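You operate a simulated robot arm through the tools that you are given. There is no shell and no other tool.

Carry out the task below with a simulated robot arm. There is one attempt and no reset: what you move stays moved.

JOB
Start the air conditioner: 20 C, the mode the room needs, vane high.

The check looks at the end state, three seconds after you hand in, the way a careful person would. Anything else that was tipped, shoved, dropped, spilled or broken makes it a failure.

ROBOT AND FRAMES
A 7-joint arm with a fingered hand, fixed in place. Base frame: the origin is on the floor under the middle of its stand, x ahead of it, y to its left, z up. Lengths are in m, angles in degrees, forces in N, time in s.
With the tool pointing down near the work surface it reaches from about 0.36 to 0.7 m from the base axis. Its first joint turns from -69.0 to 172.0 degrees. Payload 3.2 kg.
The tool frame sits at the grasp point between the pads (the TCP): z along the fingers, y along the line on which they close. The tips reach 0.026 m beyond it. The gripper opens to 0.088 m; its body begins 0.03 m behind the TCP. The gripper is a hand of 5 fingers: y runs from the thumb to the fingers, the wrist lies at [-0.016, -0.108, -0.172] in the tool frame, and closing takes about 1.5 s.
Orientation is that of the tool frame in the base frame, as a unit quaternion [w, x, y, z]. With the fingers straight down and the wrist toward the robot, the tool's x, y and z point along [0, 1, 0], [1, 0, 0] and [0, 0, -1] of the base frame.

CONTROLS
- The arm moves only by the tool servo_tool. Its argument "increments" is a list that holds one entry, the list of rows, each a list of 6 numbers: the shift along the tool's x, y, z in units of 150 mm (1.0 is 150 mm), then the turn, a rotation vector about the tool's x, y, z in units of 60 degrees (1.0 is 60 degrees). In form: [[[dx, dy, dz, rx, ry, rz], ...]]. A call has 1 to 20 rows; each row is the pose to reach, as a shift and turn from the pose commanded when the call began, along the tool's axes at that moment. "grip" is the gripper command, from -1 (fully open) to 1 (shut), values between in proportion, set as the call begins (left out, the last holds). A call with a number of a shift or a turn outside -1 to 1 is refused whole. Rows are played at 5 a second. More than 0.05 m and 8.6 degrees between two rows, or a gripper value outside its range, and nothing of the call is played. A pose out of reach is approached as far as the arm can. The call stops where the force on the tool passes 40 N (or 10 N more than at its start, if that is more) or the arm is blocked; 0.2 s more then pass. Each finger travels about 0.072 m/s and halts on what it meets, pressing with about 26 N; the grip force reading is that of the motor and also rises with nothing between the fingers. The clock runs only during rows and for 0.2 s after the last one: add rows that repeat a pose to give the fingers time. The reply holds the time, the measured pose of the TCP, the force on the tool along the base axes, the opening and the grip force, in the units named above and with some noise, with the torque about the TCP (base axes, N m) and any sound that the robot's microphone picked up, and new pictures: "pictures" is both (left out), scene, wrist or none.
- Cameras (640 x 400 px; columns grow to the right, rows downward): "scene" is fixed at [0.0503, -0.5004, 1.7628]; the picture's right is [0.76, -0.65, 0.00], its down [-0.39, -0.45, -0.80] and it looks along [0.52, 0.61, -0.60] (base axes); focal length 333 px, centre (320, 200). "wrist" rides on the gripper at [0.067, -0.097, -0.117] in the tool frame; the picture's right is [-0.71, 0.33, -0.62], its down [-0.65, -0.65, 0.39] and it looks along [-0.28, 0.68, 0.68] (tool axes); focal length 234 px, centre (320, 200). There is no depth. A picture from a camera that has moved, and an enlarged one, comes with that camera's place and axes in the base frame and with its lens.
- raise_lower(by): slides the trunk up (or, below 0, down) by that many m; the arm rides with it, the base frame stays. It gives what a move gives, with no picture.
- curl_fingers(index, middle, ring, little, thumb_bend, thumb_turn): sets how far each is bent, from 0 (flat) to 1 (curled in); at 0.3 the hand is open as for a grip, at 0.7 the pads meet at the TCP. One left out holds its place. A second passes; each finger stops where it meets its share of the squeeze, and holds until it gets a number again. A gripper value or a shape takes the hand back. It gives what a move gives, with no picture; readings hold the bend of each and the force on index, middle, ring, little, thumb and palm. thumb_turn goes from beside the hand (0) to across from the fingers (1), as for a grip.
- grasp_type(shape): the hand has 5 fingers and takes this shape, open, in about a second: jaw (thumb against the fingers, like two jaws); tri (thumb and two fingers); tip (a fingertip pinch); poke (one finger out to press); point (the index stretched); flat (the hand flat); cup (the hand cupped); fist (a fist). The gripper value then closes the fingers along that shape, each until it touches; the sizes above hold for jaw. It gives what a move gives, with no picture.
- enlarge(camera, box): a new picture of the part [left, top, right, bottom] of that camera's present view, enlarged. No time passes.
- sign_off(): hands the job in; it is judged then, once.

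Nothing tells you positions but the pictures and the camera data. Unless the task says otherwise, let go and move clear before handing in.

The tools are called after ">>>" by a JSON object that holds its "method" and its "body". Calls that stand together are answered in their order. servo_tool: Moves the arm, as the interface text tells. Its arguments: {"type":"object","properties":{"increments":{"type":"array","items":{"type":"array","items":{"type":"array","items":{"type":"number"}}}},"grip":{"type":"number"},"pictures":{"type":"string","enum":["both","scene","wrist","none"]}},"required":["increments"]} The other tools are called the same way: raise_lower (by) moves the trunk up or down; grasp_type (shape) gives the hand a shape; curl_fingers (index, middle, ring, little, thumb_bend, thumb_turn) moves the fingers one by one; enlarge (camera, box) takes an enlarged picture of a part of a camera's view; sign_off () hands the job in.

At the start:

```text
t: 0.0
ee_pos: [0.3473, 0.0533, 1.2842]
orientation: [0.0, 0.707, 0.707, 0.0]
wrist_force: [-0.2, 0.9, 1.4]
torque: [0.0, 0.0, -0.01]
gripper_width: 0.0877
grasp_force: 0.1
shape: jaw
bend: [0.3, 0.3, 0.3, 0.3, 0.3, 0.97]
finger forces: [0.0, 0.0, 0.0, 0.0, 0.1, 0.0]
trunk travel left (down, up): [-0.775, 0.065]
```

scene: 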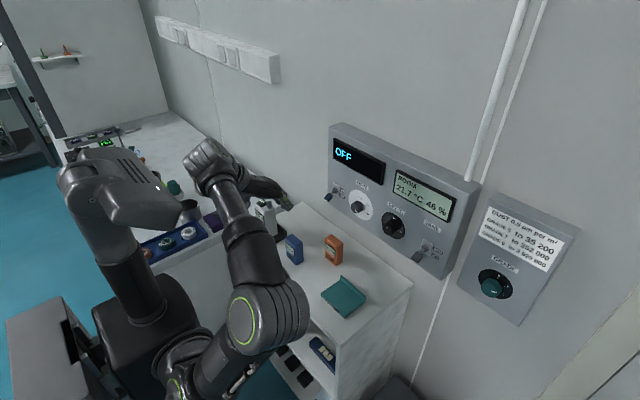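
wrist: 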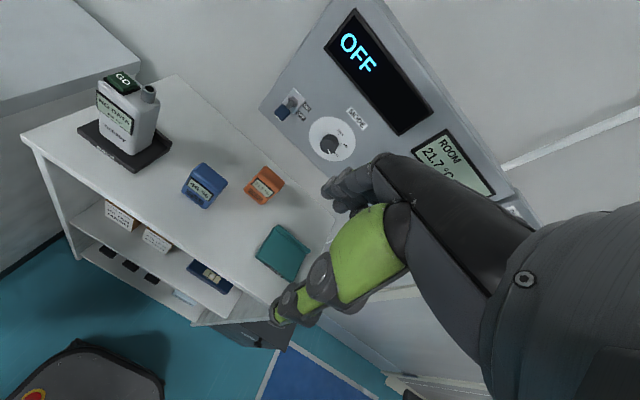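

I see a wall panel with an OFF display, a mode dial, another knob, switches and a room display reading 21.7 °C, 46 %. I'll enlarge both views to read the labels before moving.

>>> {"method": "enlarge", "body": {"camera": "scene", "box": [310, 110, 490, 290]}}

>>> {"method": "enlarge", "body": {"camera": "scene", "box": [440, 180, 600, 340]}}

>>> {"method": "enlarge", "body": {"camera": "wrist", "box": [250, 0, 530, 220]}}

>>> {"method": "enlarge", "body": {"camera": "scene", "box": [50, 100, 300, 270]}}

```text
2.22 times, centred on (400, 200) of scene
camera zoom: at [0.0503, -0.5004, 1.7628], right [0.76, -0.65, 0.0], down [-0.39, -0.45, -0.8], along [0.52, 0.61, -0.6], focal length 740 px, centre (142, 200)
```

zoom: 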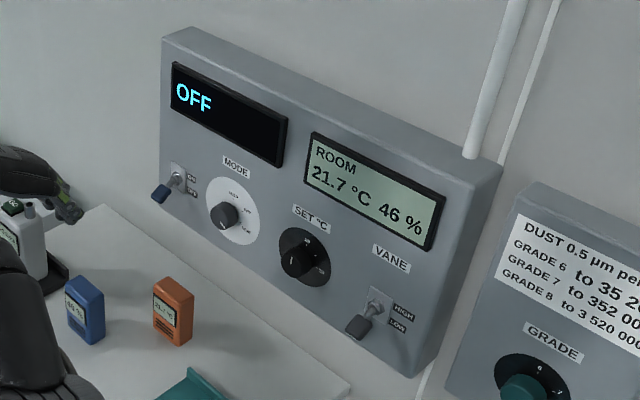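

```text
2.50 times, centred on (520, 260) of scene
camera zoom: at [0.0503, -0.5004, 1.7628], right [0.76, -0.65, 0.0], down [-0.39, -0.45, -0.8], along [0.52, 0.61, -0.6], focal length 832 px, centre (-180, 50)
```

zoom: 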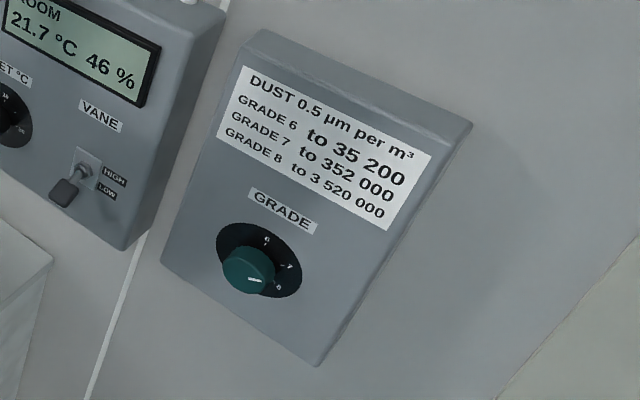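

```text
1.82 times, centred on (390, 110) of wrist
camera zoom: at [0.2513, 0.1194, 1.402], right [0.33, -0.71, 0.62], down [-0.65, -0.65, -0.39], along [0.68, -0.28, -0.68], focal length 426 px, centre (193, 364)
```

zoom: 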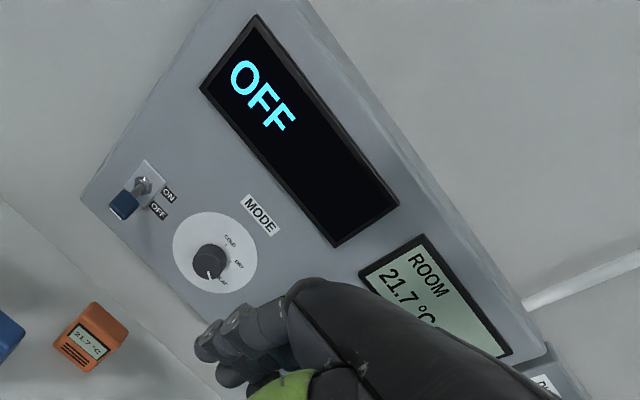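

```text
2.35 times, centred on (175, 185) of scene
camera zoom: at [0.0503, -0.5004, 1.7628], right [0.76, -0.65, 0.0], down [-0.39, -0.45, -0.8], along [0.52, 0.61, -0.6], focal length 783 px, centre (661, 235)
```

zoom: 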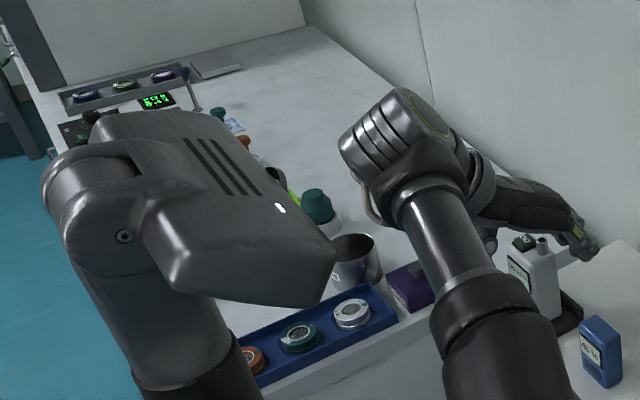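

The panel faces the robot at about x=0.69, with the MODE knob near (0.67, 0.04, 1.13). I'll zoom in more on the dials and on the two small instruments on the shelf.

>>> {"method": "enlarge", "body": {"camera": "scene", "box": [325, 170, 425, 250]}}

>>> {"method": "enlarge", "body": {"camera": "scene", "box": [400, 215, 450, 275]}}

>>> {"method": "enlarge", "body": {"camera": "wrist", "box": [260, 70, 380, 180]}}

>>> {"method": "enlarge", "body": {"camera": "wrist", "box": [170, 150, 300, 230]}}

>>> {"method": "enlarge", "body": {"camera": "wrist", "box": [70, 60, 180, 180]}}

```text
5.00 times, centred on (375, 210) of scene
camera zoom: at [0.0503, -0.5004, 1.7628], right [0.76, -0.65, 0.0], down [-0.39, -0.45, -0.8], along [0.52, 0.61, -0.6], focal length 1664 px, centre (45, 150)
```

zoom: 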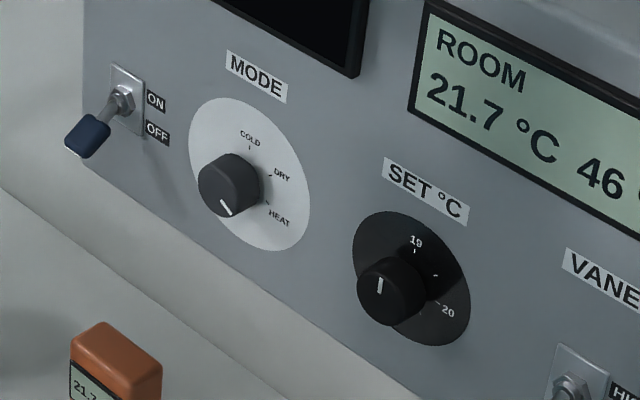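

```text
6.67 times, centred on (425, 245) of scene
camera zoom: at [0.0503, -0.5004, 1.7628], right [0.76, -0.65, 0.0], down [-0.39, -0.45, -0.8], along [0.52, 0.61, -0.6], focal length 2219 px, centre (-380, -100)
```

zoom: 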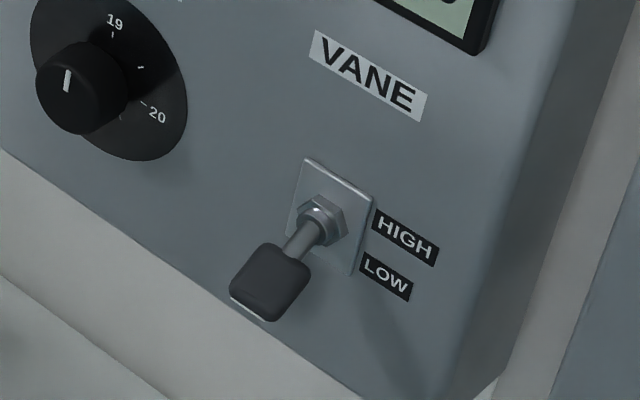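

```text
3.64 times, centred on (320, 125) of wrist
camera zoom: at [0.2513, 0.1194, 1.402], right [0.33, -0.71, 0.62], down [-0.65, -0.65, -0.39], along [0.68, -0.28, -0.68], focal length 852 px, centre (320, 473)
```

zoom: 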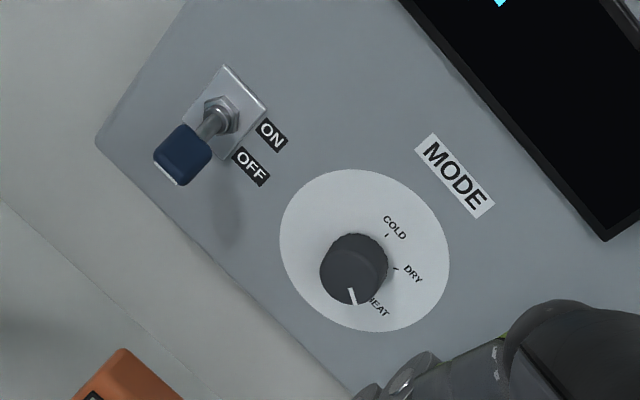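

```text
4.92 times, centred on (235, 190) of wrist
camera zoom: at [0.2513, 0.1194, 1.402], right [0.33, -0.71, 0.62], down [-0.65, -0.65, -0.39], along [0.68, -0.28, -0.68], focal length 1153 px, centre (738, 249)
```

zoom: 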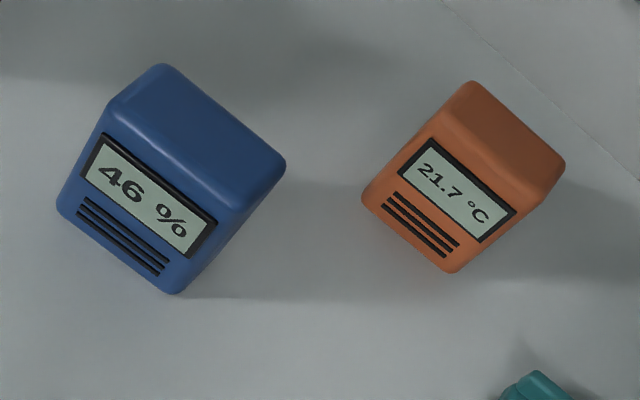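

```text
3.33 times, centred on (125, 120) of wrist
camera zoom: at [0.2513, 0.1194, 1.402], right [0.33, -0.71, 0.62], down [-0.65, -0.65, -0.39], along [0.68, -0.28, -0.68], focal length 781 px, centre (970, 467)
```

zoom: 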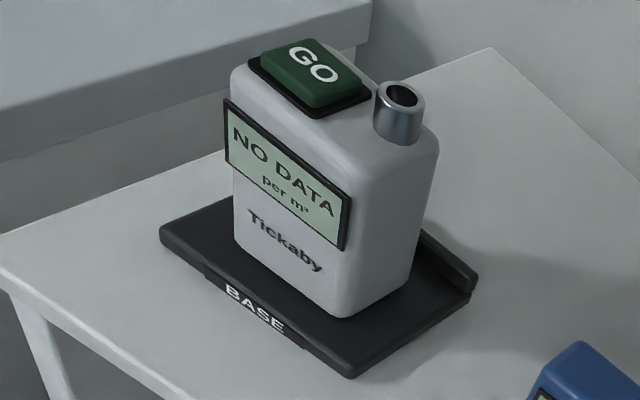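

The room is 21.7 °C at 46 %, and both instruments agree, so reaching 20 °C needs COLD. All four controls lie along z≈1.12: ON switch y≈0.16, MODE y≈0.05, SET y≈-0.08, VANE y≈-0.195. I'll tilt the hand 45° forward to get a frontal view.

>>> {"method": "servo_tool", "body": {"increments": [[[0, 0, 0, -0.14, 0, 0], [0, 0, 0, -0.28, 0, 0], [0, 0, 0, -0.42, 0, 0], [0, 0, 0, -0.56, 0, 0], [0, 0, 0, -0.7, 0, 0], [0, 0, 0, -0.75, 0, 0]]]}}

```text
t: 1.4
ee_pos: [0.349, 0.0533, 1.284]
orientation: [0.271, 0.653, 0.654, 0.272]
wrist_force: [0.5, 0.0, -0.6]
torque: [0.0, -0.02, -0.02]
gripper_width: 0.0876
grasp_force: 0.0
shape: jaw
bend: [0.3, 0.3, 0.3, 0.3, 0.3, 0.97]
finger forces: [0.0, 0.0, 0.0, 0.0, 0.0, 0.0]
trunk travel left (down, up): [-0.775, 0.065]
camera wrist: at [0.1972, 0.1193, 1.2987], right [-0.21, -0.71, 0.68], down [-0.19, -0.65, -0.74], along [0.96, -0.28, 0.0], focal length 234 px, centre (320, 200)
```

scene: 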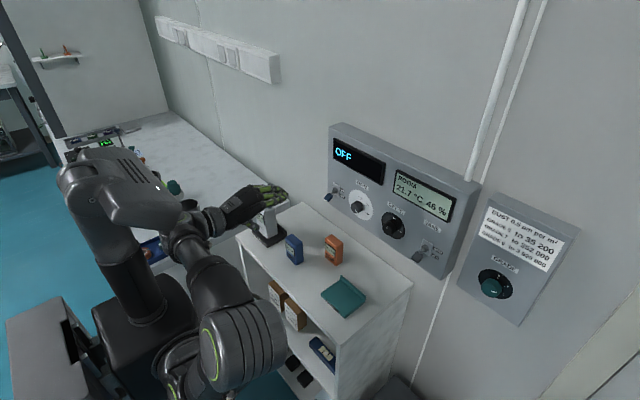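
wrist: 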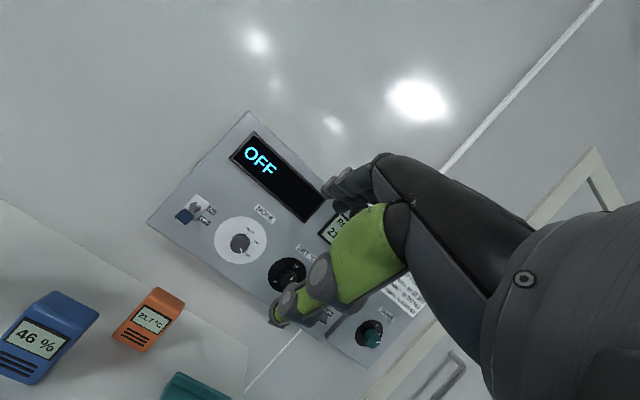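

The frontal view shows the MODE dial clearly, with the hand partly covering the SET dial. I'll enlarge both dials.

>>> {"method": "enlarge", "body": {"camera": "wrist", "box": [160, 180, 320, 310]}}

>>> {"method": "enlarge", "body": {"camera": "wrist", "box": [205, 205, 275, 275]}}

>>> {"method": "enlarge", "body": {"camera": "wrist", "box": [260, 240, 330, 310]}}

```text
3.08 times, centred on (240, 245) of wrist
camera zoom: at [0.1972, 0.1193, 1.2987], right [-0.21, -0.71, 0.68], down [-0.19, -0.65, -0.74], along [0.96, -0.28, 0.0], focal length 720 px, centre (566, 62)
```

zoom: 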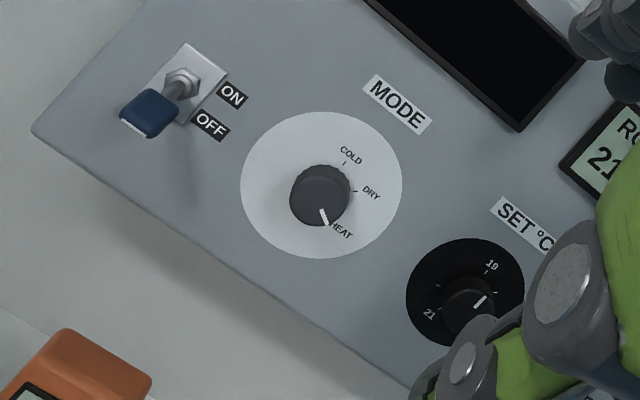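

```text
5.71 times, centred on (240, 240) of wrist
camera zoom: at [0.1972, 0.1193, 1.2987], right [-0.21, -0.71, 0.68], down [-0.19, -0.65, -0.74], along [0.96, -0.28, 0.0], focal length 1338 px, centre (777, -29)
```

zoom: 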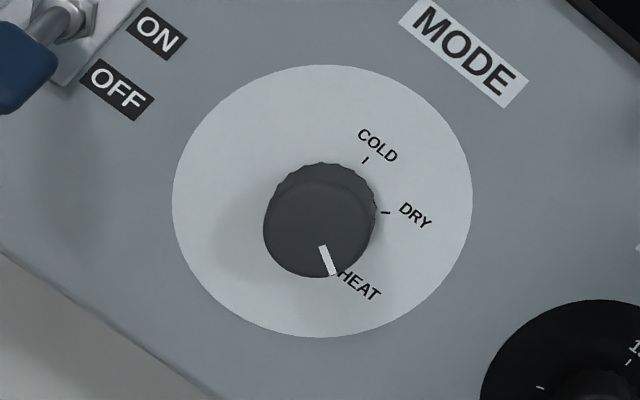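

```text
5.71 times, centred on (295, 275) of wrist
camera zoom: at [0.1972, 0.1193, 1.2987], right [-0.21, -0.71, 0.68], down [-0.19, -0.65, -0.74], along [0.96, -0.28, 0.0], focal length 1338 px, centre (463, -229)
```

zoom: 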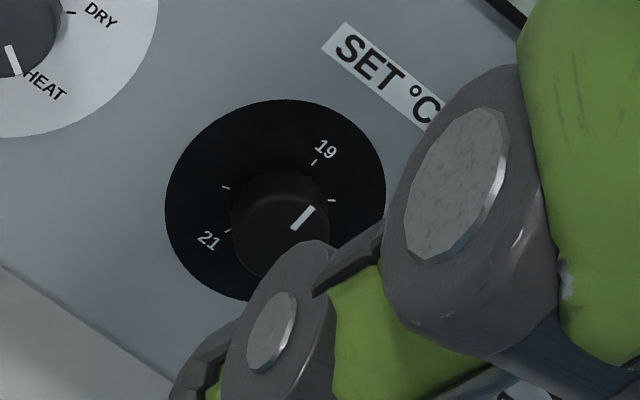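

The SET dial shows 21 at left, 19 at top and 20 at right, and the knob is near 19. I'll shift the hand toward -y so the wrist camera sees the whole SET dial and the vane switch.

>>> {"method": "servo_tool", "body": {"increments": [[[-0.3, 0, 0, 0, 0, 0], [-0.6, 0, 0, 0, 0, 0], [-0.9, 0, 0, 0, 0, 0]]]}}

>>> {"method": "enlarge", "body": {"camera": "wrist", "box": [160, 100, 330, 290]}}

```text
t: 2.2
ee_pos: [0.3586, -0.0761, 1.3052]
orientation: [0.27, 0.654, 0.653, 0.269]
wrist_force: [-0.3, 0.2, 0.0]
torque: [0.03, 0.03, -0.02]
gripper_width: 0.0879
grasp_force: 0.0
shape: jaw
bend: [0.3, 0.3, 0.3, 0.3, 0.3, 0.97]
finger forces: [0.1, 0.0, 0.0, 0.0, 0.0, 0.1]
out of reach, approached as far as the arm can: row 2, 3
trunk travel left (down, up): [-0.775, 0.065]
camera wrist: at [0.2064, -0.0096, 1.3206], right [-0.21, -0.71, 0.68], down [-0.19, -0.65, -0.74], along [0.96, -0.28, 0.0], focal length 234 px, centre (320, 200)
```

scene: 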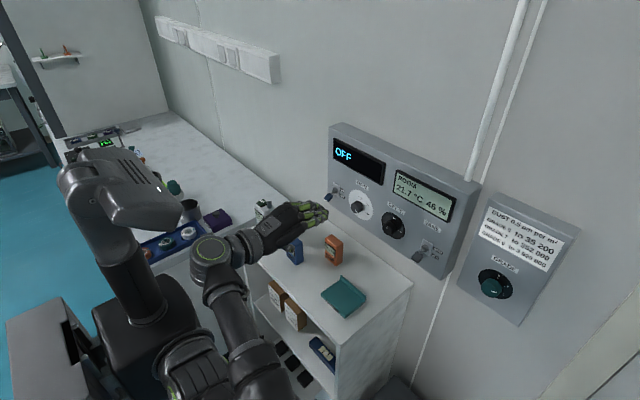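
wrist: 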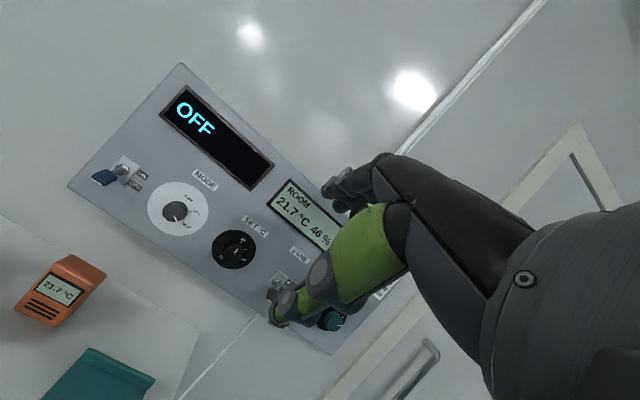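

```text
2.11 times, centred on (245, 195) of wrist
camera zoom: at [0.2064, -0.0096, 1.3206], right [-0.21, -0.71, 0.68], down [-0.19, -0.65, -0.74], along [0.96, -0.28, 0.0], focal length 493 px, centre (478, 210)
```

zoom: 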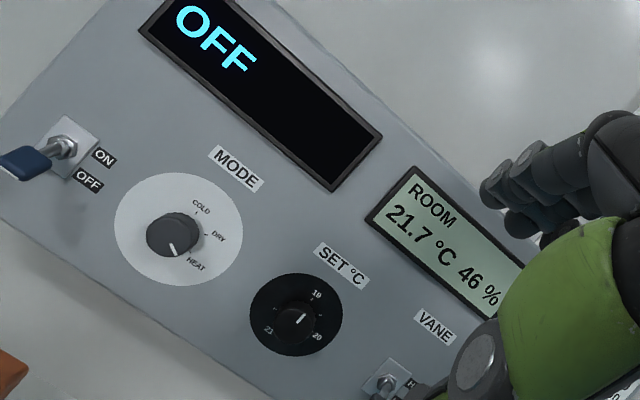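

I can now see the SET dial face and will zoom in closely.

>>> {"method": "enlarge", "body": {"camera": "wrist", "box": [205, 222, 265, 276]}}

>>> {"method": "enlarge", "body": {"camera": "scene", "box": [0, 80, 360, 400]}}

>>> {"method": "enlarge", "body": {"camera": "scene", "box": [240, 180, 350, 270]}}

```text
7.41 times, centred on (235, 249) of wrist
camera zoom: at [0.2064, -0.0096, 1.3206], right [-0.21, -0.71, 0.68], down [-0.19, -0.65, -0.74], along [0.96, -0.28, 0.0], focal length 1735 px, centre (950, -163)
```

zoom: 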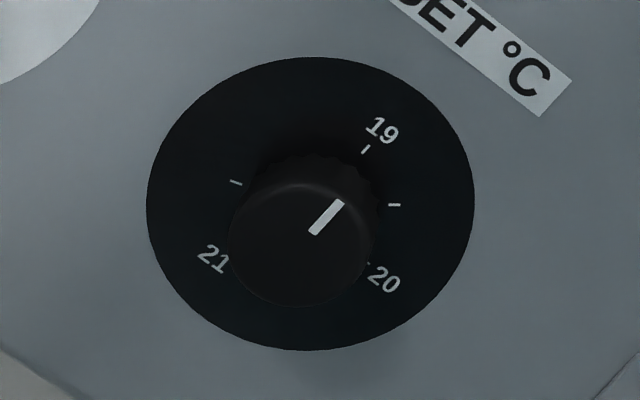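

```text
1.25 times, centred on (180, 240) of scene
camera zoom: at [0.0503, -0.5004, 1.7628], right [0.76, -0.65, 0.0], down [-0.39, -0.45, -0.8], along [0.52, 0.61, -0.6], focal length 416 px, centre (495, 150)
```

zoom: 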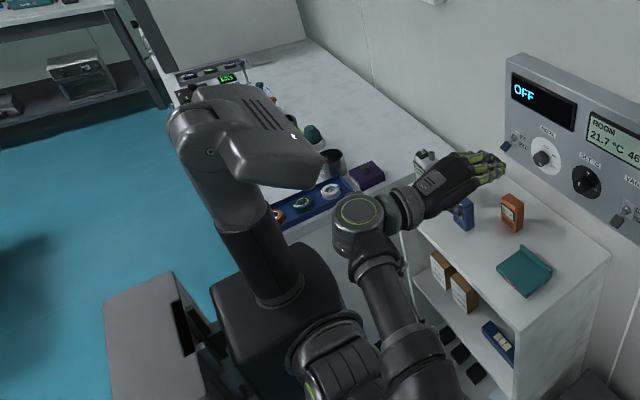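

```text
4.44 times, centred on (295, 225) of scene
camera zoom: at [0.0503, -0.5004, 1.7628], right [0.76, -0.65, 0.0], down [-0.39, -0.45, -0.8], along [0.52, 0.61, -0.6], focal length 1479 px, centre (431, 89)
```

zoom: 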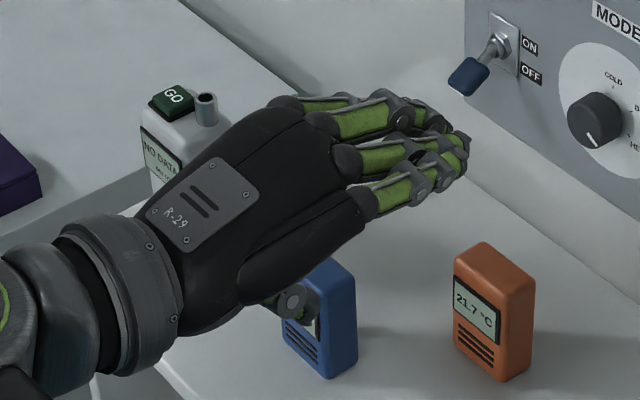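

SET ticks are 19 at 0°, 20 at about 100° clockwise and 21 at about 200°, with the pointer on 19. MODE has COLD at 0°, DRY at 60° and HEAT at 120°, with the pointer on HEAT. I'll look at the "tri" hand shape for gripping knobs.

>>> {"method": "grasp_type", "body": {"shape": "tri"}}

>>> {"method": "enlarge", "body": {"camera": "scene", "box": [240, 180, 350, 270]}}

>>> {"method": "enlarge", "body": {"camera": "wrist", "box": [0, 0, 640, 400]}}

```text
t: 3.1
ee_pos: [0.3577, -0.0733, 1.3048]
orientation: [0.27, 0.655, 0.652, 0.269]
wrist_force: [0.0, 0.3, -0.7]
torque: [-0.01, 0.02, 0.01]
gripper_width: 0.0876
grasp_force: 0.1
shape: tri
bend: [0.3, 0.3, 0.99, 0.99, 0.3, 0.97]
finger forces: [0.1, 0.0, 0.1, 0.0, 0.1, 0.1]
trunk travel left (down, up): [-0.775, 0.065]
```

```text
4.44 times, centred on (295, 225) of scene
camera zoom: at [0.0503, -0.5004, 1.7628], right [0.76, -0.65, 0.0], down [-0.39, -0.45, -0.8], along [0.52, 0.61, -0.6], focal length 1479 px, centre (431, 89)
```

zoom: 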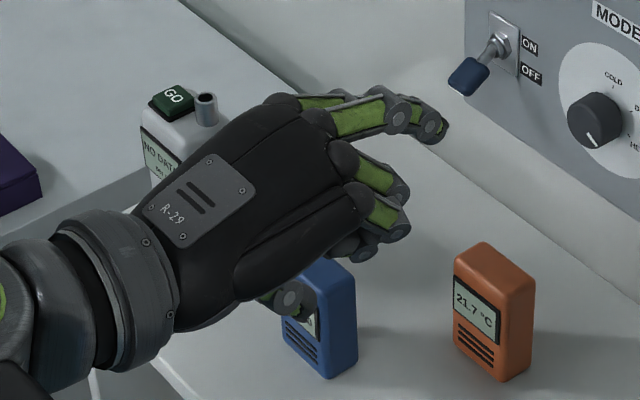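

```text
1.00 times, centred on (320, 200) of wrist (not enlarged: the box is as wide or as high as the picture)
camera zoom: at [0.2064, -0.0069, 1.3207], right [-0.21, -0.71, 0.68], down [-0.19, -0.65, -0.74], along [0.96, -0.28, 0.0], focal length 234 px, centre (320, 200)
```

zoom: 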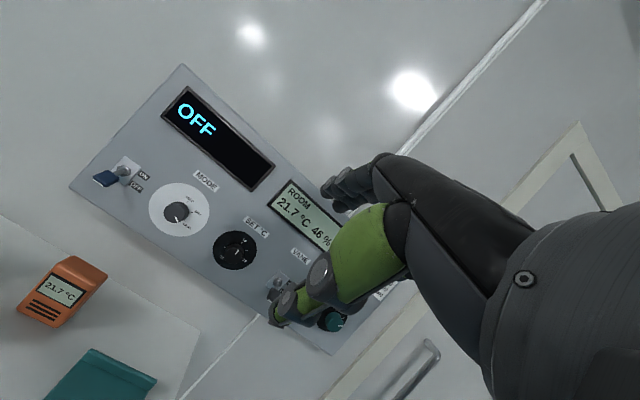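

In "tri", the index and middle fingers oppose the thumb, which suits the knobs. I'll swing the hand toward horizontal (15° below) and bring it in front of the SET knob, well above the shelf items.

>>> {"method": "servo_tool", "body": {"increments": [[[0, 0.05, 0.23, -0.125, 0, 0], [0, 0.1, 0.47, -0.25, 0, 0], [0, 0.15, 0.7, -0.375, 0, 0], [0, 0.2, 0.93, -0.5, 0, 0]]]}}

```text
t: 4.1
ee_pos: [0.4842, -0.072, 1.2281]
orientation: [0.43, 0.562, 0.561, 0.43]
wrist_force: [-0.2, 0.5, 0.7]
torque: [0.0, 0.01, -0.02]
gripper_width: 0.0879
grasp_force: 0.0
shape: tri
bend: [0.3, 0.3, 0.99, 0.99, 0.3, 0.97]
finger forces: [0.0, 0.0, 0.0, 0.0, 0.0, 0.0]
out of reach, approached as far as the arm can: row 1, 2, 3, 4
trunk travel left (down, up): [-0.775, 0.065]
camera wrist: at [0.3458, -0.0062, 1.166], right [-0.52, -0.71, 0.48], down [0.2, -0.65, -0.73], along [0.83, -0.28, 0.48], focal length 234 px, centre (320, 200)
```

scene: 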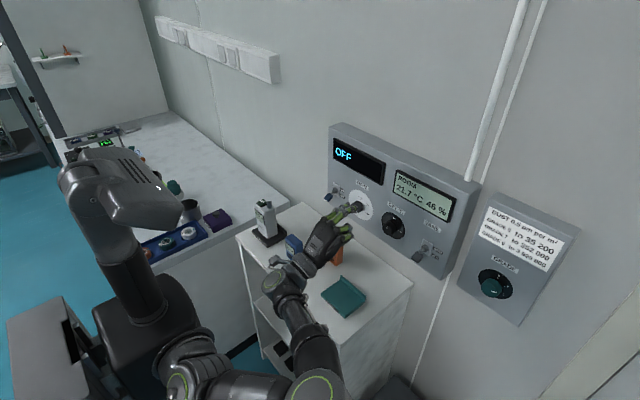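
wrist: 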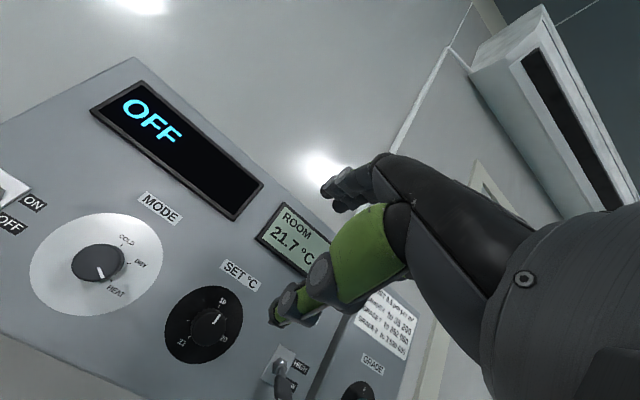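

The SET dial is now clearly visible from the wrist camera. I'll continue forward and down toward the SET knob, staying about 10 cm off the panel, and check whether the arm reaches.

>>> {"method": "servo_tool", "body": {"increments": [[[0, -0.126, 0.218, 0, 0, 0], [0, -0.252, 0.436, 0, 0, 0], [0, -0.377, 0.653, 0, 0, 0]]]}}

>>> {"method": "enlarge", "body": {"camera": "scene", "box": [230, 150, 470, 310]}}

```text
t: 4.9
ee_pos: [0.564, -0.0729, 1.1476]
orientation: [0.43, 0.561, 0.561, 0.431]
wrist_force: [0.7, -0.6, -0.3]
torque: [0.01, -0.02, 0.03]
gripper_width: 0.0878
grasp_force: 0.1
shape: tri
bend: [0.3, 0.3, 0.99, 0.99, 0.3, 0.97]
finger forces: [0.0, 0.0, 0.1, 0.0, 0.0, 0.1]
trunk travel left (down, up): [-0.775, 0.065]
camera wrist: at [0.4262, -0.0056, 1.0855], right [-0.52, -0.71, 0.48], down [0.21, -0.65, -0.73], along [0.83, -0.28, 0.48], focal length 234 px, centre (320, 200)
```

scene: 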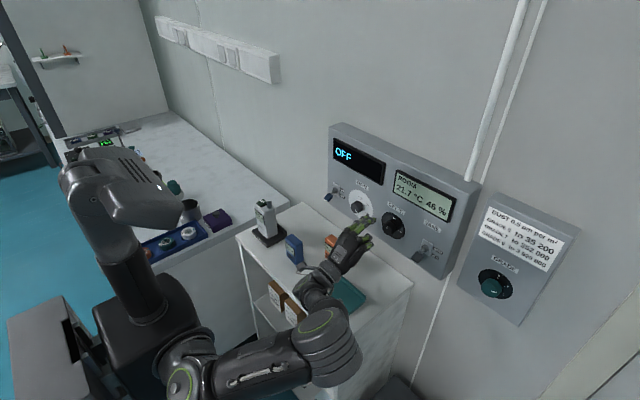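
wrist: 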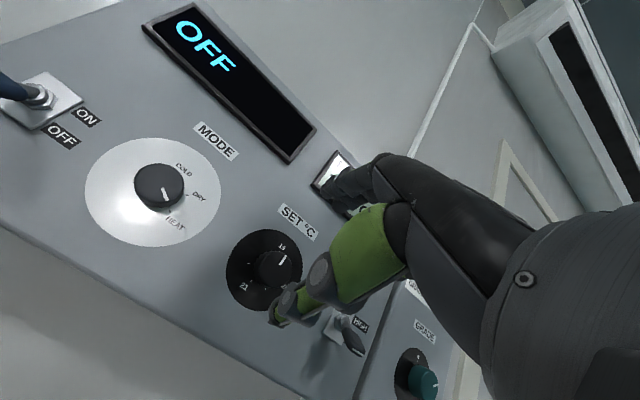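

```text
2.50 times, centred on (350, 230) of scene
camera zoom: at [0.0503, -0.5004, 1.7628], right [0.76, -0.65, 0.0], down [-0.39, -0.45, -0.8], along [0.52, 0.61, -0.6], focal length 832 px, centre (245, 125)
```

zoom: 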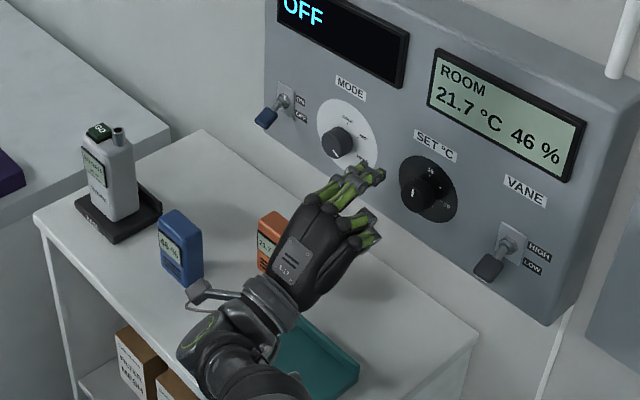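

Now I'm about 12 cm in front of the panel with no reach problems. The SET dial axis is at about y=-0.083, z=1.123, the panel face at x≈0.684 and the knob front at x≈0.661. I'll level the hand (5° tilt) and centre it on the SET axis.

>>> {"method": "servo_tool", "body": {"increments": [[[-0.033, -0.065, 0.072, -0.083, 0, 0], [-0.067, -0.13, 0.145, -0.167, 0, 0], [-0.067, -0.13, 0.145, -0.167, 0, 0]]], "pictures": "none"}}

```text
t: 5.7
ee_pos: [0.5783, -0.0828, 1.1253]
orientation: [0.478, 0.52, 0.521, 0.479]
wrist_force: [0.0, -0.1, 0.0]
torque: [-0.04, -0.02, -0.02]
gripper_width: 0.088
grasp_force: 0.0
shape: tri
bend: [0.3, 0.3, 0.99, 0.99, 0.3, 0.97]
finger forces: [0.0, 0.1, 0.1, 0.1, 0.1, 0.0]
trunk travel left (down, up): [-0.775, 0.065]
```

The hand is centred in front of SET. I'll roll it counterclockwise by 50° about the knob axis in free space to test reach and prepare for a 100° clockwise turn.

>>> {"method": "servo_tool", "body": {"increments": [[[0, 0, 0, 0, -0.012, -0.138], [0, 0, 0, 0, -0.024, -0.277], [0, 0, 0, 0, -0.036, -0.415], [0, 0, 0, 0, -0.048, -0.553], [0, 0, 0, 0, -0.06, -0.692], [0, 0, 0, 0, -0.0725, -0.83], [0, 0, 0, 0, -0.0725, -0.83]]]}}

>>> {"method": "enlarge", "body": {"camera": "scene", "box": [280, 150, 460, 290]}}

```text
t: 7.3
ee_pos: [0.578, -0.0834, 1.1232]
orientation: [0.654, 0.27, 0.674, 0.212]
wrist_force: [-0.1, -0.7, -1.5]
torque: [0.03, -0.01, 0.01]
gripper_width: 0.0878
grasp_force: 0.2
shape: tri
bend: [0.3, 0.3, 0.99, 0.99, 0.3, 0.97]
finger forces: [0.1, 0.1, 0.0, 0.1, 0.0, 0.1]
trunk travel left (down, up): [-0.775, 0.065]
camera wrist: at [0.4544, -0.1077, 1.0183], right [-0.59, -0.16, 0.79], down [0.33, -0.94, 0.06], along [0.73, 0.3, 0.61], focal length 234 px, centre (320, 200)
```

scene: 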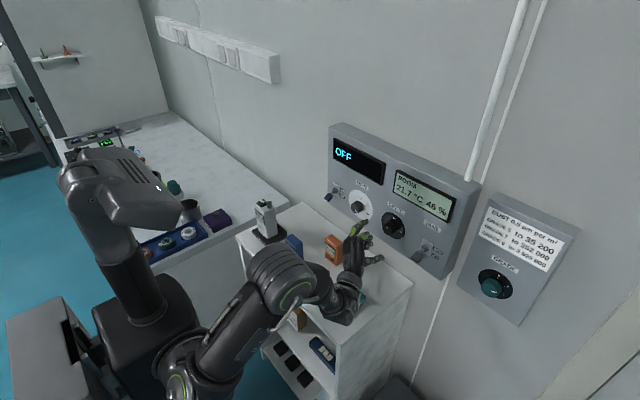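
wrist: 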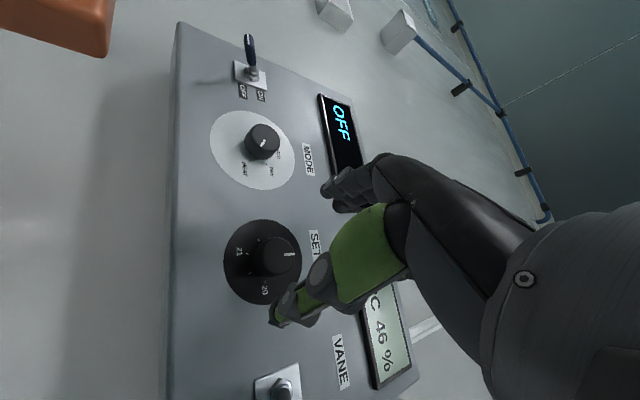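

```text
2.86 times, centred on (370, 220) of scene
camera zoom: at [0.0503, -0.5004, 1.7628], right [0.76, -0.65, 0.0], down [-0.39, -0.45, -0.8], along [0.52, 0.61, -0.6], focal length 951 px, centre (177, 143)
```

zoom: 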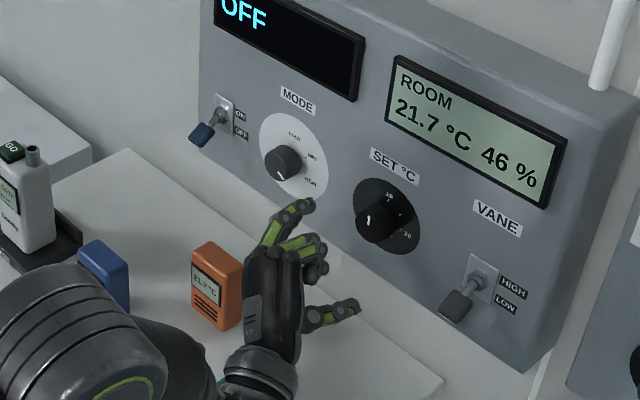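

The roll is reachable, and the fingers sit either side of the SET axis. Now I'll advance 67 mm straight along the knob axis.

>>> {"method": "servo_tool", "body": {"increments": [[[0, 0.012, 0.15, 0, 0, 0], [0, 0.024, 0.3, 0, 0, 0], [0, 0.033, 0.38, 0, 0, 0], [0, 0.039, 0.445, 0, 0, 0], [0, 0.039, 0.445, 0, 0, 0]]]}}

>>> {"method": "enlarge", "body": {"camera": "scene", "box": [320, 160, 440, 270]}}

>>> {"method": "enlarge", "body": {"camera": "wrist", "box": [160, 120, 400, 400]}}

```text
t: 8.5
ee_pos: [0.6472, -0.0822, 1.1251]
orientation: [0.652, 0.271, 0.675, 0.214]
wrist_force: [0.5, -0.8, 0.2]
torque: [0.01, 0.03, -0.01]
gripper_width: 0.088
grasp_force: 0.0
shape: tri
bend: [0.3, 0.3, 0.99, 0.99, 0.3, 0.97]
finger forces: [0.1, 0.0, 0.0, 0.1, 0.0, 0.0]
trunk travel left (down, up): [-0.775, 0.065]
camera wrist: at [0.5214, -0.1072, 1.0185], right [-0.59, -0.16, 0.79], down [0.33, -0.94, 0.06], along [0.73, 0.29, 0.61], focal length 234 px, centre (320, 200)
```

scene: 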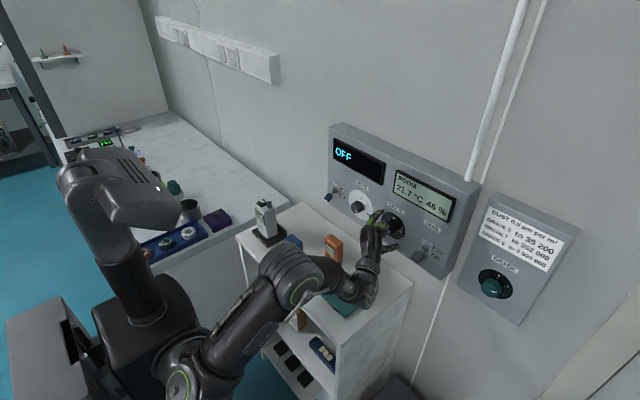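
wrist: 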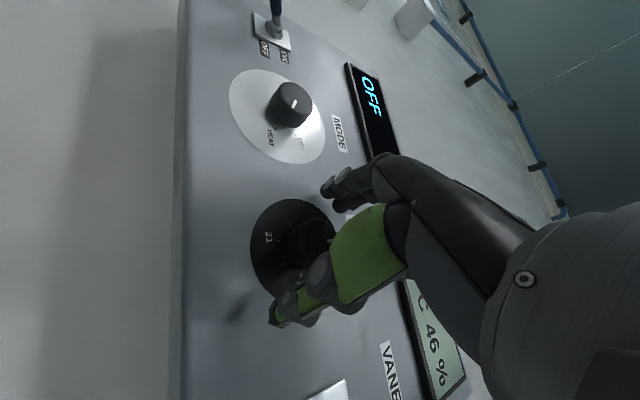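

```text
3.64 times, centred on (380, 215) of scene
camera zoom: at [0.0503, -0.5004, 1.7628], right [0.76, -0.65, 0.0], down [-0.39, -0.45, -0.8], along [0.52, 0.61, -0.6], focal length 1210 px, centre (102, 146)
```

zoom: 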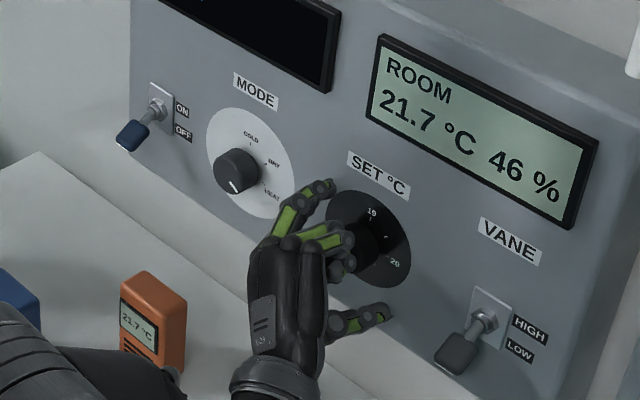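

```text
1.43 times, centred on (280, 260) of wrist
camera zoom: at [0.5214, -0.1072, 1.0185], right [-0.59, -0.16, 0.79], down [0.33, -0.94, 0.06], along [0.73, 0.29, 0.61], focal length 334 px, centre (377, 114)
```

zoom: 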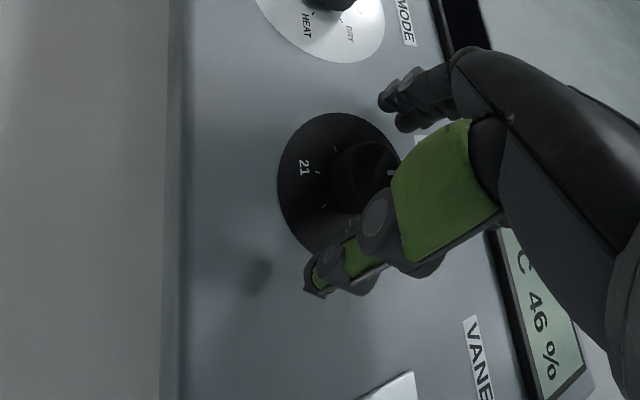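

The fingers now straddle the SET knob, index and middle on the upper left and thumb on the lower right. I'll close the grip.

>>> {"method": "servo_tool", "body": {"increments": [[[0, 0, 0, 0, 0, 0], [0, 0, 0, 0, 0, 0], [0, 0, 0, 0, 0, 0], [0, 0, 0, 0, 0, 0], [0, 0, 0, 0, 0, 0], [0, 0, 0, 0, 0, 0], [0, 0, 0, 0, 0, 0]]], "grip": 1}}

>>> {"method": "enlarge", "body": {"camera": "scene", "box": [320, 160, 440, 270]}}

>>> {"method": "enlarge", "body": {"camera": "wrist", "box": [200, 160, 360, 320]}}

```text
t: 10.1
ee_pos: [0.6475, -0.0835, 1.1241]
orientation: [0.654, 0.271, 0.674, 0.211]
wrist_force: [-0.3, -0.5, -1.4]
torque: [0.01, -0.01, 0.07]
gripper_width: 0.0283
grasp_force: 26.3
shape: tri
bend: [0.59, 0.5, 1.0, 1.0, 0.42, 1.0]
finger forces: [10.7, 11.9, 0.1, 0.1, 23.4, 0.0]
trunk travel left (down, up): [-0.775, 0.065]
camera wrist: at [0.5216, -0.1071, 1.0181], right [-0.59, -0.16, 0.79], down [0.33, -0.94, 0.06], along [0.74, 0.29, 0.61], focal length 234 px, centre (320, 200)
```

scene: 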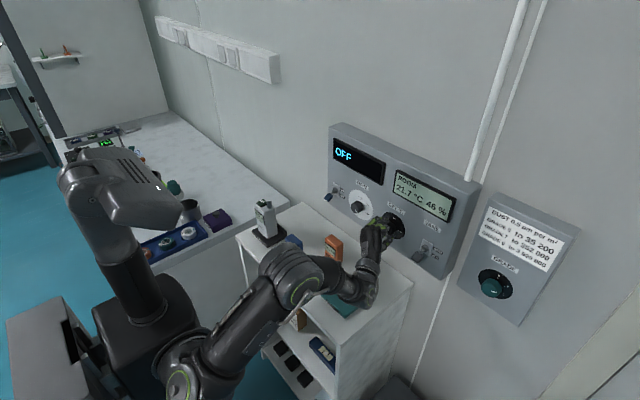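
wrist: 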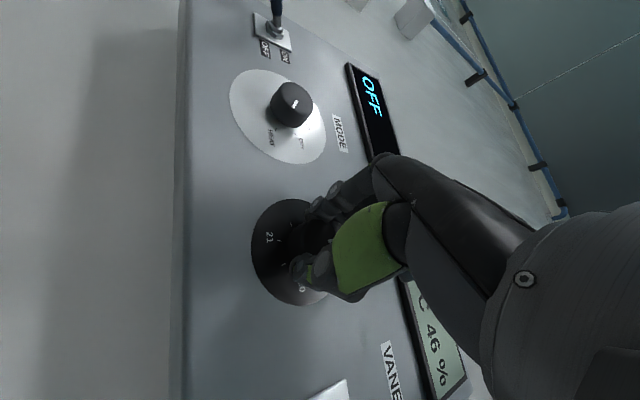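

```text
3.64 times, centred on (380, 215) of scene
camera zoom: at [0.0503, -0.5004, 1.7628], right [0.76, -0.65, 0.0], down [-0.39, -0.45, -0.8], along [0.52, 0.61, -0.6], focal length 1210 px, centre (102, 146)
```

zoom: 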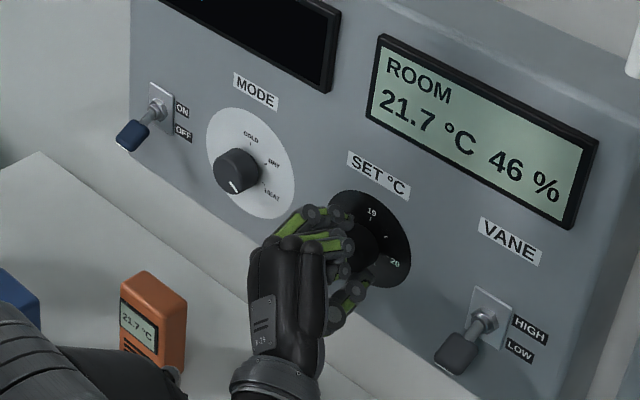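

```text
2.50 times, centred on (280, 240) of wrist
camera zoom: at [0.5216, -0.1071, 1.0181], right [-0.59, -0.16, 0.79], down [0.33, -0.94, 0.06], along [0.74, 0.29, 0.61], focal length 585 px, centre (420, 100)
```

zoom: 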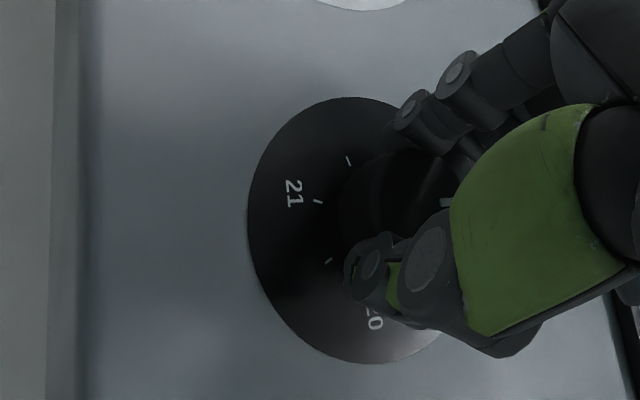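

The SET knob is held firmly by index, middle and thumb, about 23 N. I'll turn it clockwise 50° and check the pointer.

>>> {"method": "servo_tool", "body": {"increments": [[[0, 0, 0, 0, 0.012, 0.138], [0, 0, 0, 0, 0.024, 0.277], [0, 0, 0, 0, 0.036, 0.415], [0, 0, 0, 0, 0.048, 0.553], [0, 0, 0, 0, 0.06, 0.692], [0, 0, 0, 0, 0.0725, 0.83], [0, 0, 0, 0, 0.0725, 0.83]]]}}

>>> {"method": "enlarge", "body": {"camera": "scene", "box": [320, 160, 440, 270]}}

>>> {"method": "enlarge", "body": {"camera": "wrist", "box": [200, 160, 360, 320]}}

```text
t: 11.7
ee_pos: [0.6454, -0.0831, 1.1249]
orientation: [0.478, 0.522, 0.52, 0.478]
wrist_force: [4.4, 1.7, 6.1]
torque: [0.0, -0.22, 0.02]
gripper_width: 0.0278
grasp_force: 26.0
shape: tri
bend: [0.58, 0.49, 1.0, 1.0, 0.43, 1.0]
finger forces: [13.5, 14.8, 0.0, 0.0, 21.8, 0.0]
trunk travel left (down, up): [-0.775, 0.065]
camera wrist: at [0.5215, -0.0163, 1.039], right [-0.59, -0.71, 0.38], down [0.33, -0.65, -0.69], along [0.73, -0.28, 0.62], focal length 234 px, centre (320, 200)
```

scene: 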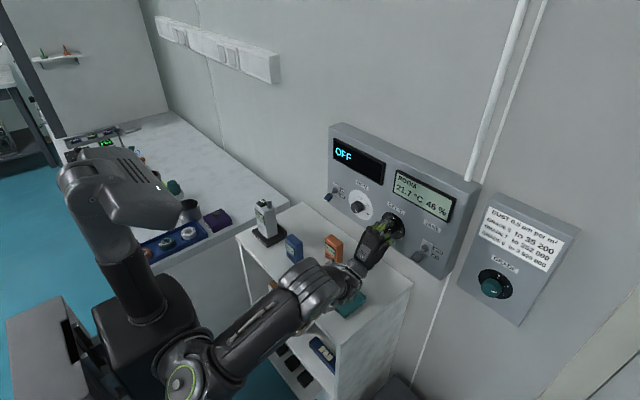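
wrist: 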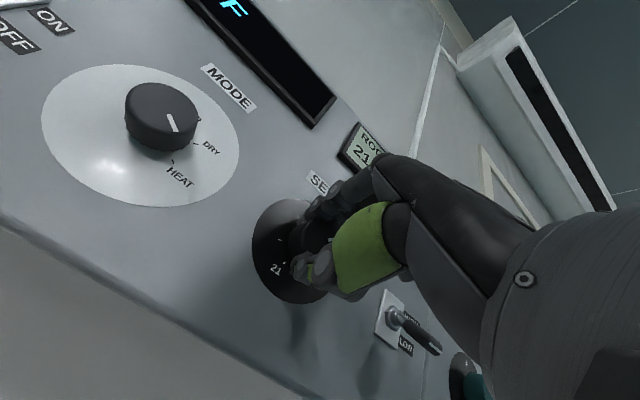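

```text
3.64 times, centred on (380, 215) of scene
camera zoom: at [0.0503, -0.5004, 1.7628], right [0.76, -0.65, 0.0], down [-0.39, -0.45, -0.8], along [0.52, 0.61, -0.6], focal length 1210 px, centre (102, 146)
```

zoom: 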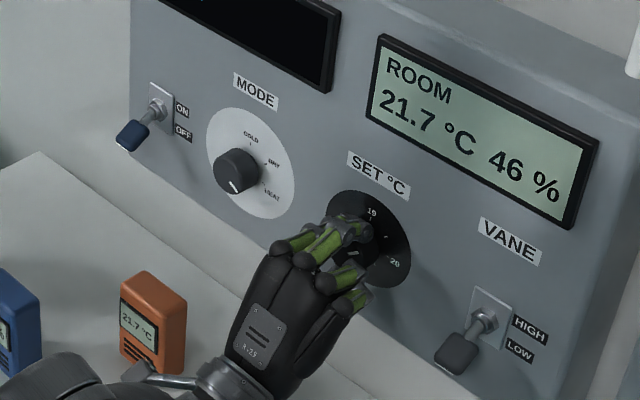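

```text
2.50 times, centred on (280, 240) of wrist
camera zoom: at [0.5215, -0.0163, 1.039], right [-0.59, -0.71, 0.38], down [0.33, -0.65, -0.69], along [0.73, -0.28, 0.62], focal length 585 px, centre (420, 100)
```

zoom: 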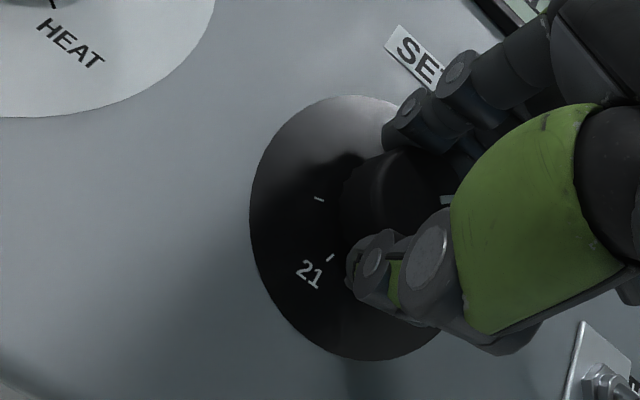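

The pointer followed the hand, now at about the half-degree tick (50°). I'll continue clockwise in a smaller step and watch the forearm near the orange box.

>>> {"method": "servo_tool", "body": {"increments": [[[0, 0, 0, 0, 0.012, 0.138], [0, 0, 0, 0, 0.024, 0.277], [0, 0, 0, 0, 0.036, 0.415], [0, 0, 0, 0, 0.036, 0.415]]]}}

>>> {"method": "enlarge", "body": {"camera": "scene", "box": [240, 170, 440, 330]}}

```text
t: 12.7
ee_pos: [0.6459, -0.083, 1.1243]
orientation: [0.354, 0.613, 0.404, 0.58]
wrist_force: [5.7, 0.8, 8.6]
torque: [-0.05, -0.26, -0.05]
gripper_width: 0.0282
grasp_force: 26.5
shape: tri
bend: [0.57, 0.49, 1.0, 1.0, 0.43, 1.0]
finger forces: [14.6, 14.8, 0.0, 0.0, 21.3, 0.0]
trunk travel left (down, up): [-0.775, 0.065]
camera wrist: at [0.5214, 0.0139, 1.0756], right [-0.59, -0.8, 0.05], down [0.33, -0.3, -0.9], along [0.73, -0.52, 0.44], focal length 234 px, centre (320, 200)
```

scene: 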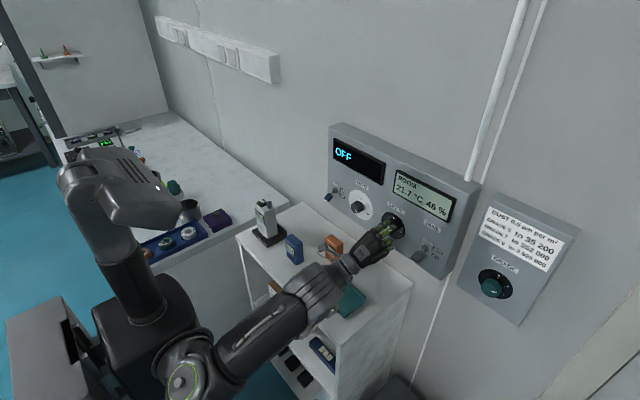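
wrist: 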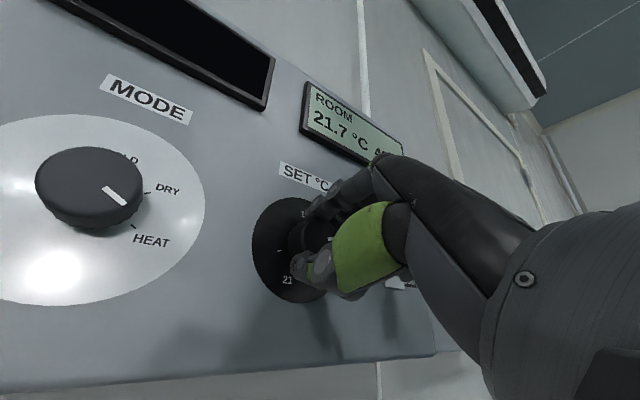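

```text
2.50 times, centred on (340, 250) of scene
camera zoom: at [0.0503, -0.5004, 1.7628], right [0.76, -0.65, 0.0], down [-0.39, -0.45, -0.8], along [0.52, 0.61, -0.6], focal length 832 px, centre (270, 75)
```

zoom: 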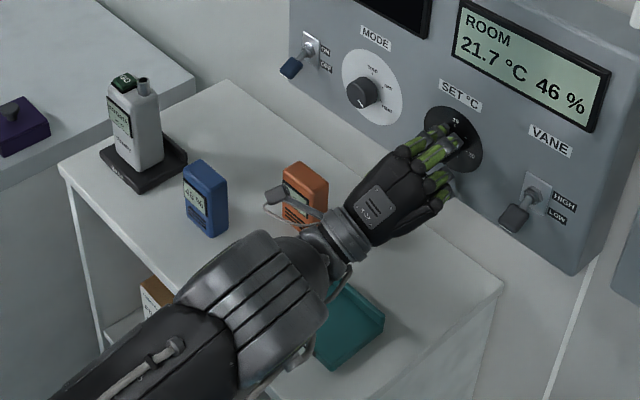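

The grip holds and nothing is touching. I'll turn the last 25°.

>>> {"method": "servo_tool", "body": {"increments": [[[0, 0, 0, 0, 0.012, 0.138], [0, 0, 0, 0, 0.024, 0.277], [0, 0, 0, 0, 0.036, 0.415], [0, 0, 0, 0, 0.036, 0.415]]]}}

>>> {"method": "enlarge", "body": {"camera": "scene", "box": [340, 160, 440, 260]}}

>>> {"method": "enlarge", "body": {"camera": "wrist", "box": [200, 160, 400, 330]}}

```text
t: 13.7
ee_pos: [0.6464, -0.0842, 1.1247]
orientation: [0.212, 0.673, 0.269, 0.655]
wrist_force: [5.7, -0.4, 11.2]
torque: [-0.04, -0.28, -0.1]
gripper_width: 0.0282
grasp_force: 26.8
shape: tri
bend: [0.57, 0.49, 1.0, 1.0, 0.44, 0.99]
finger forces: [15.5, 13.6, 0.1, 0.0, 21.7, 0.1]
trunk travel left (down, up): [-0.775, 0.065]
camera wrist: at [0.5212, 0.0256, 1.1215], right [-0.59, -0.75, -0.3], down [0.33, 0.11, -0.94], along [0.73, -0.65, 0.18], focal length 234 px, centre (320, 200)
```

scene: 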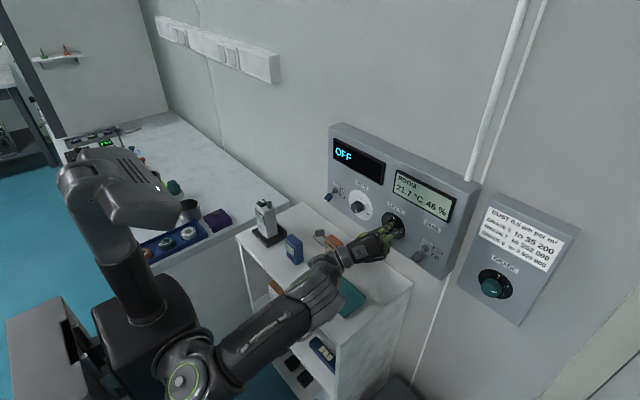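
wrist: 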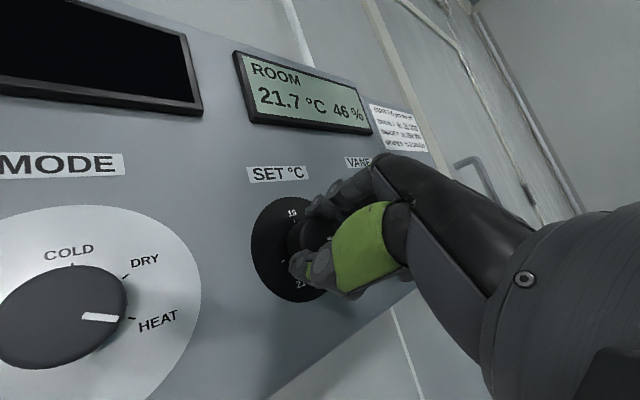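

```text
4.00 times, centred on (390, 210) of scene
camera zoom: at [0.0503, -0.5004, 1.7628], right [0.76, -0.65, 0.0], down [-0.39, -0.45, -0.8], along [0.52, 0.61, -0.6], focal length 1331 px, centre (40, 160)
```

zoom: 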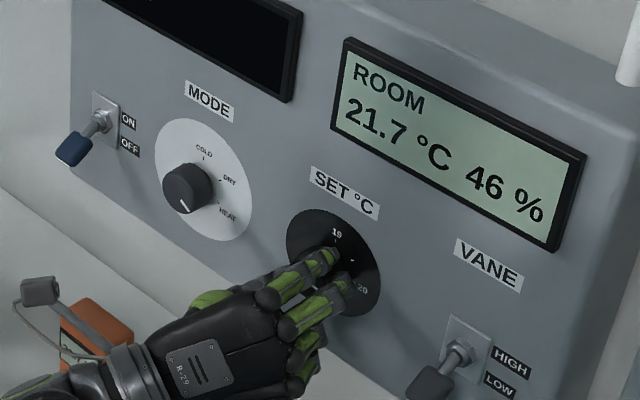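

```text
2.35 times, centred on (300, 245) of wrist
camera zoom: at [0.5212, 0.0256, 1.1215], right [-0.59, -0.75, -0.3], down [0.33, 0.11, -0.94], along [0.73, -0.65, 0.18], focal length 551 px, centre (367, 94)
```

zoom: 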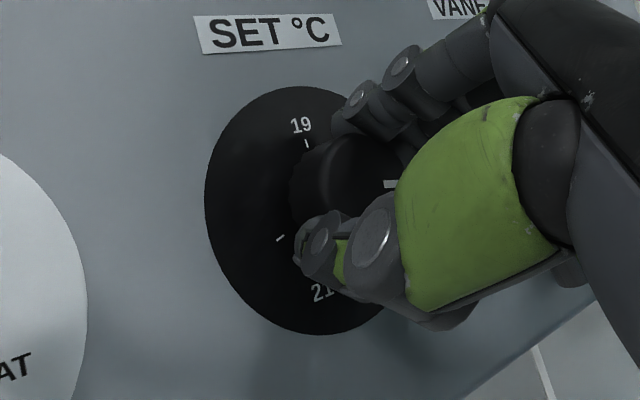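

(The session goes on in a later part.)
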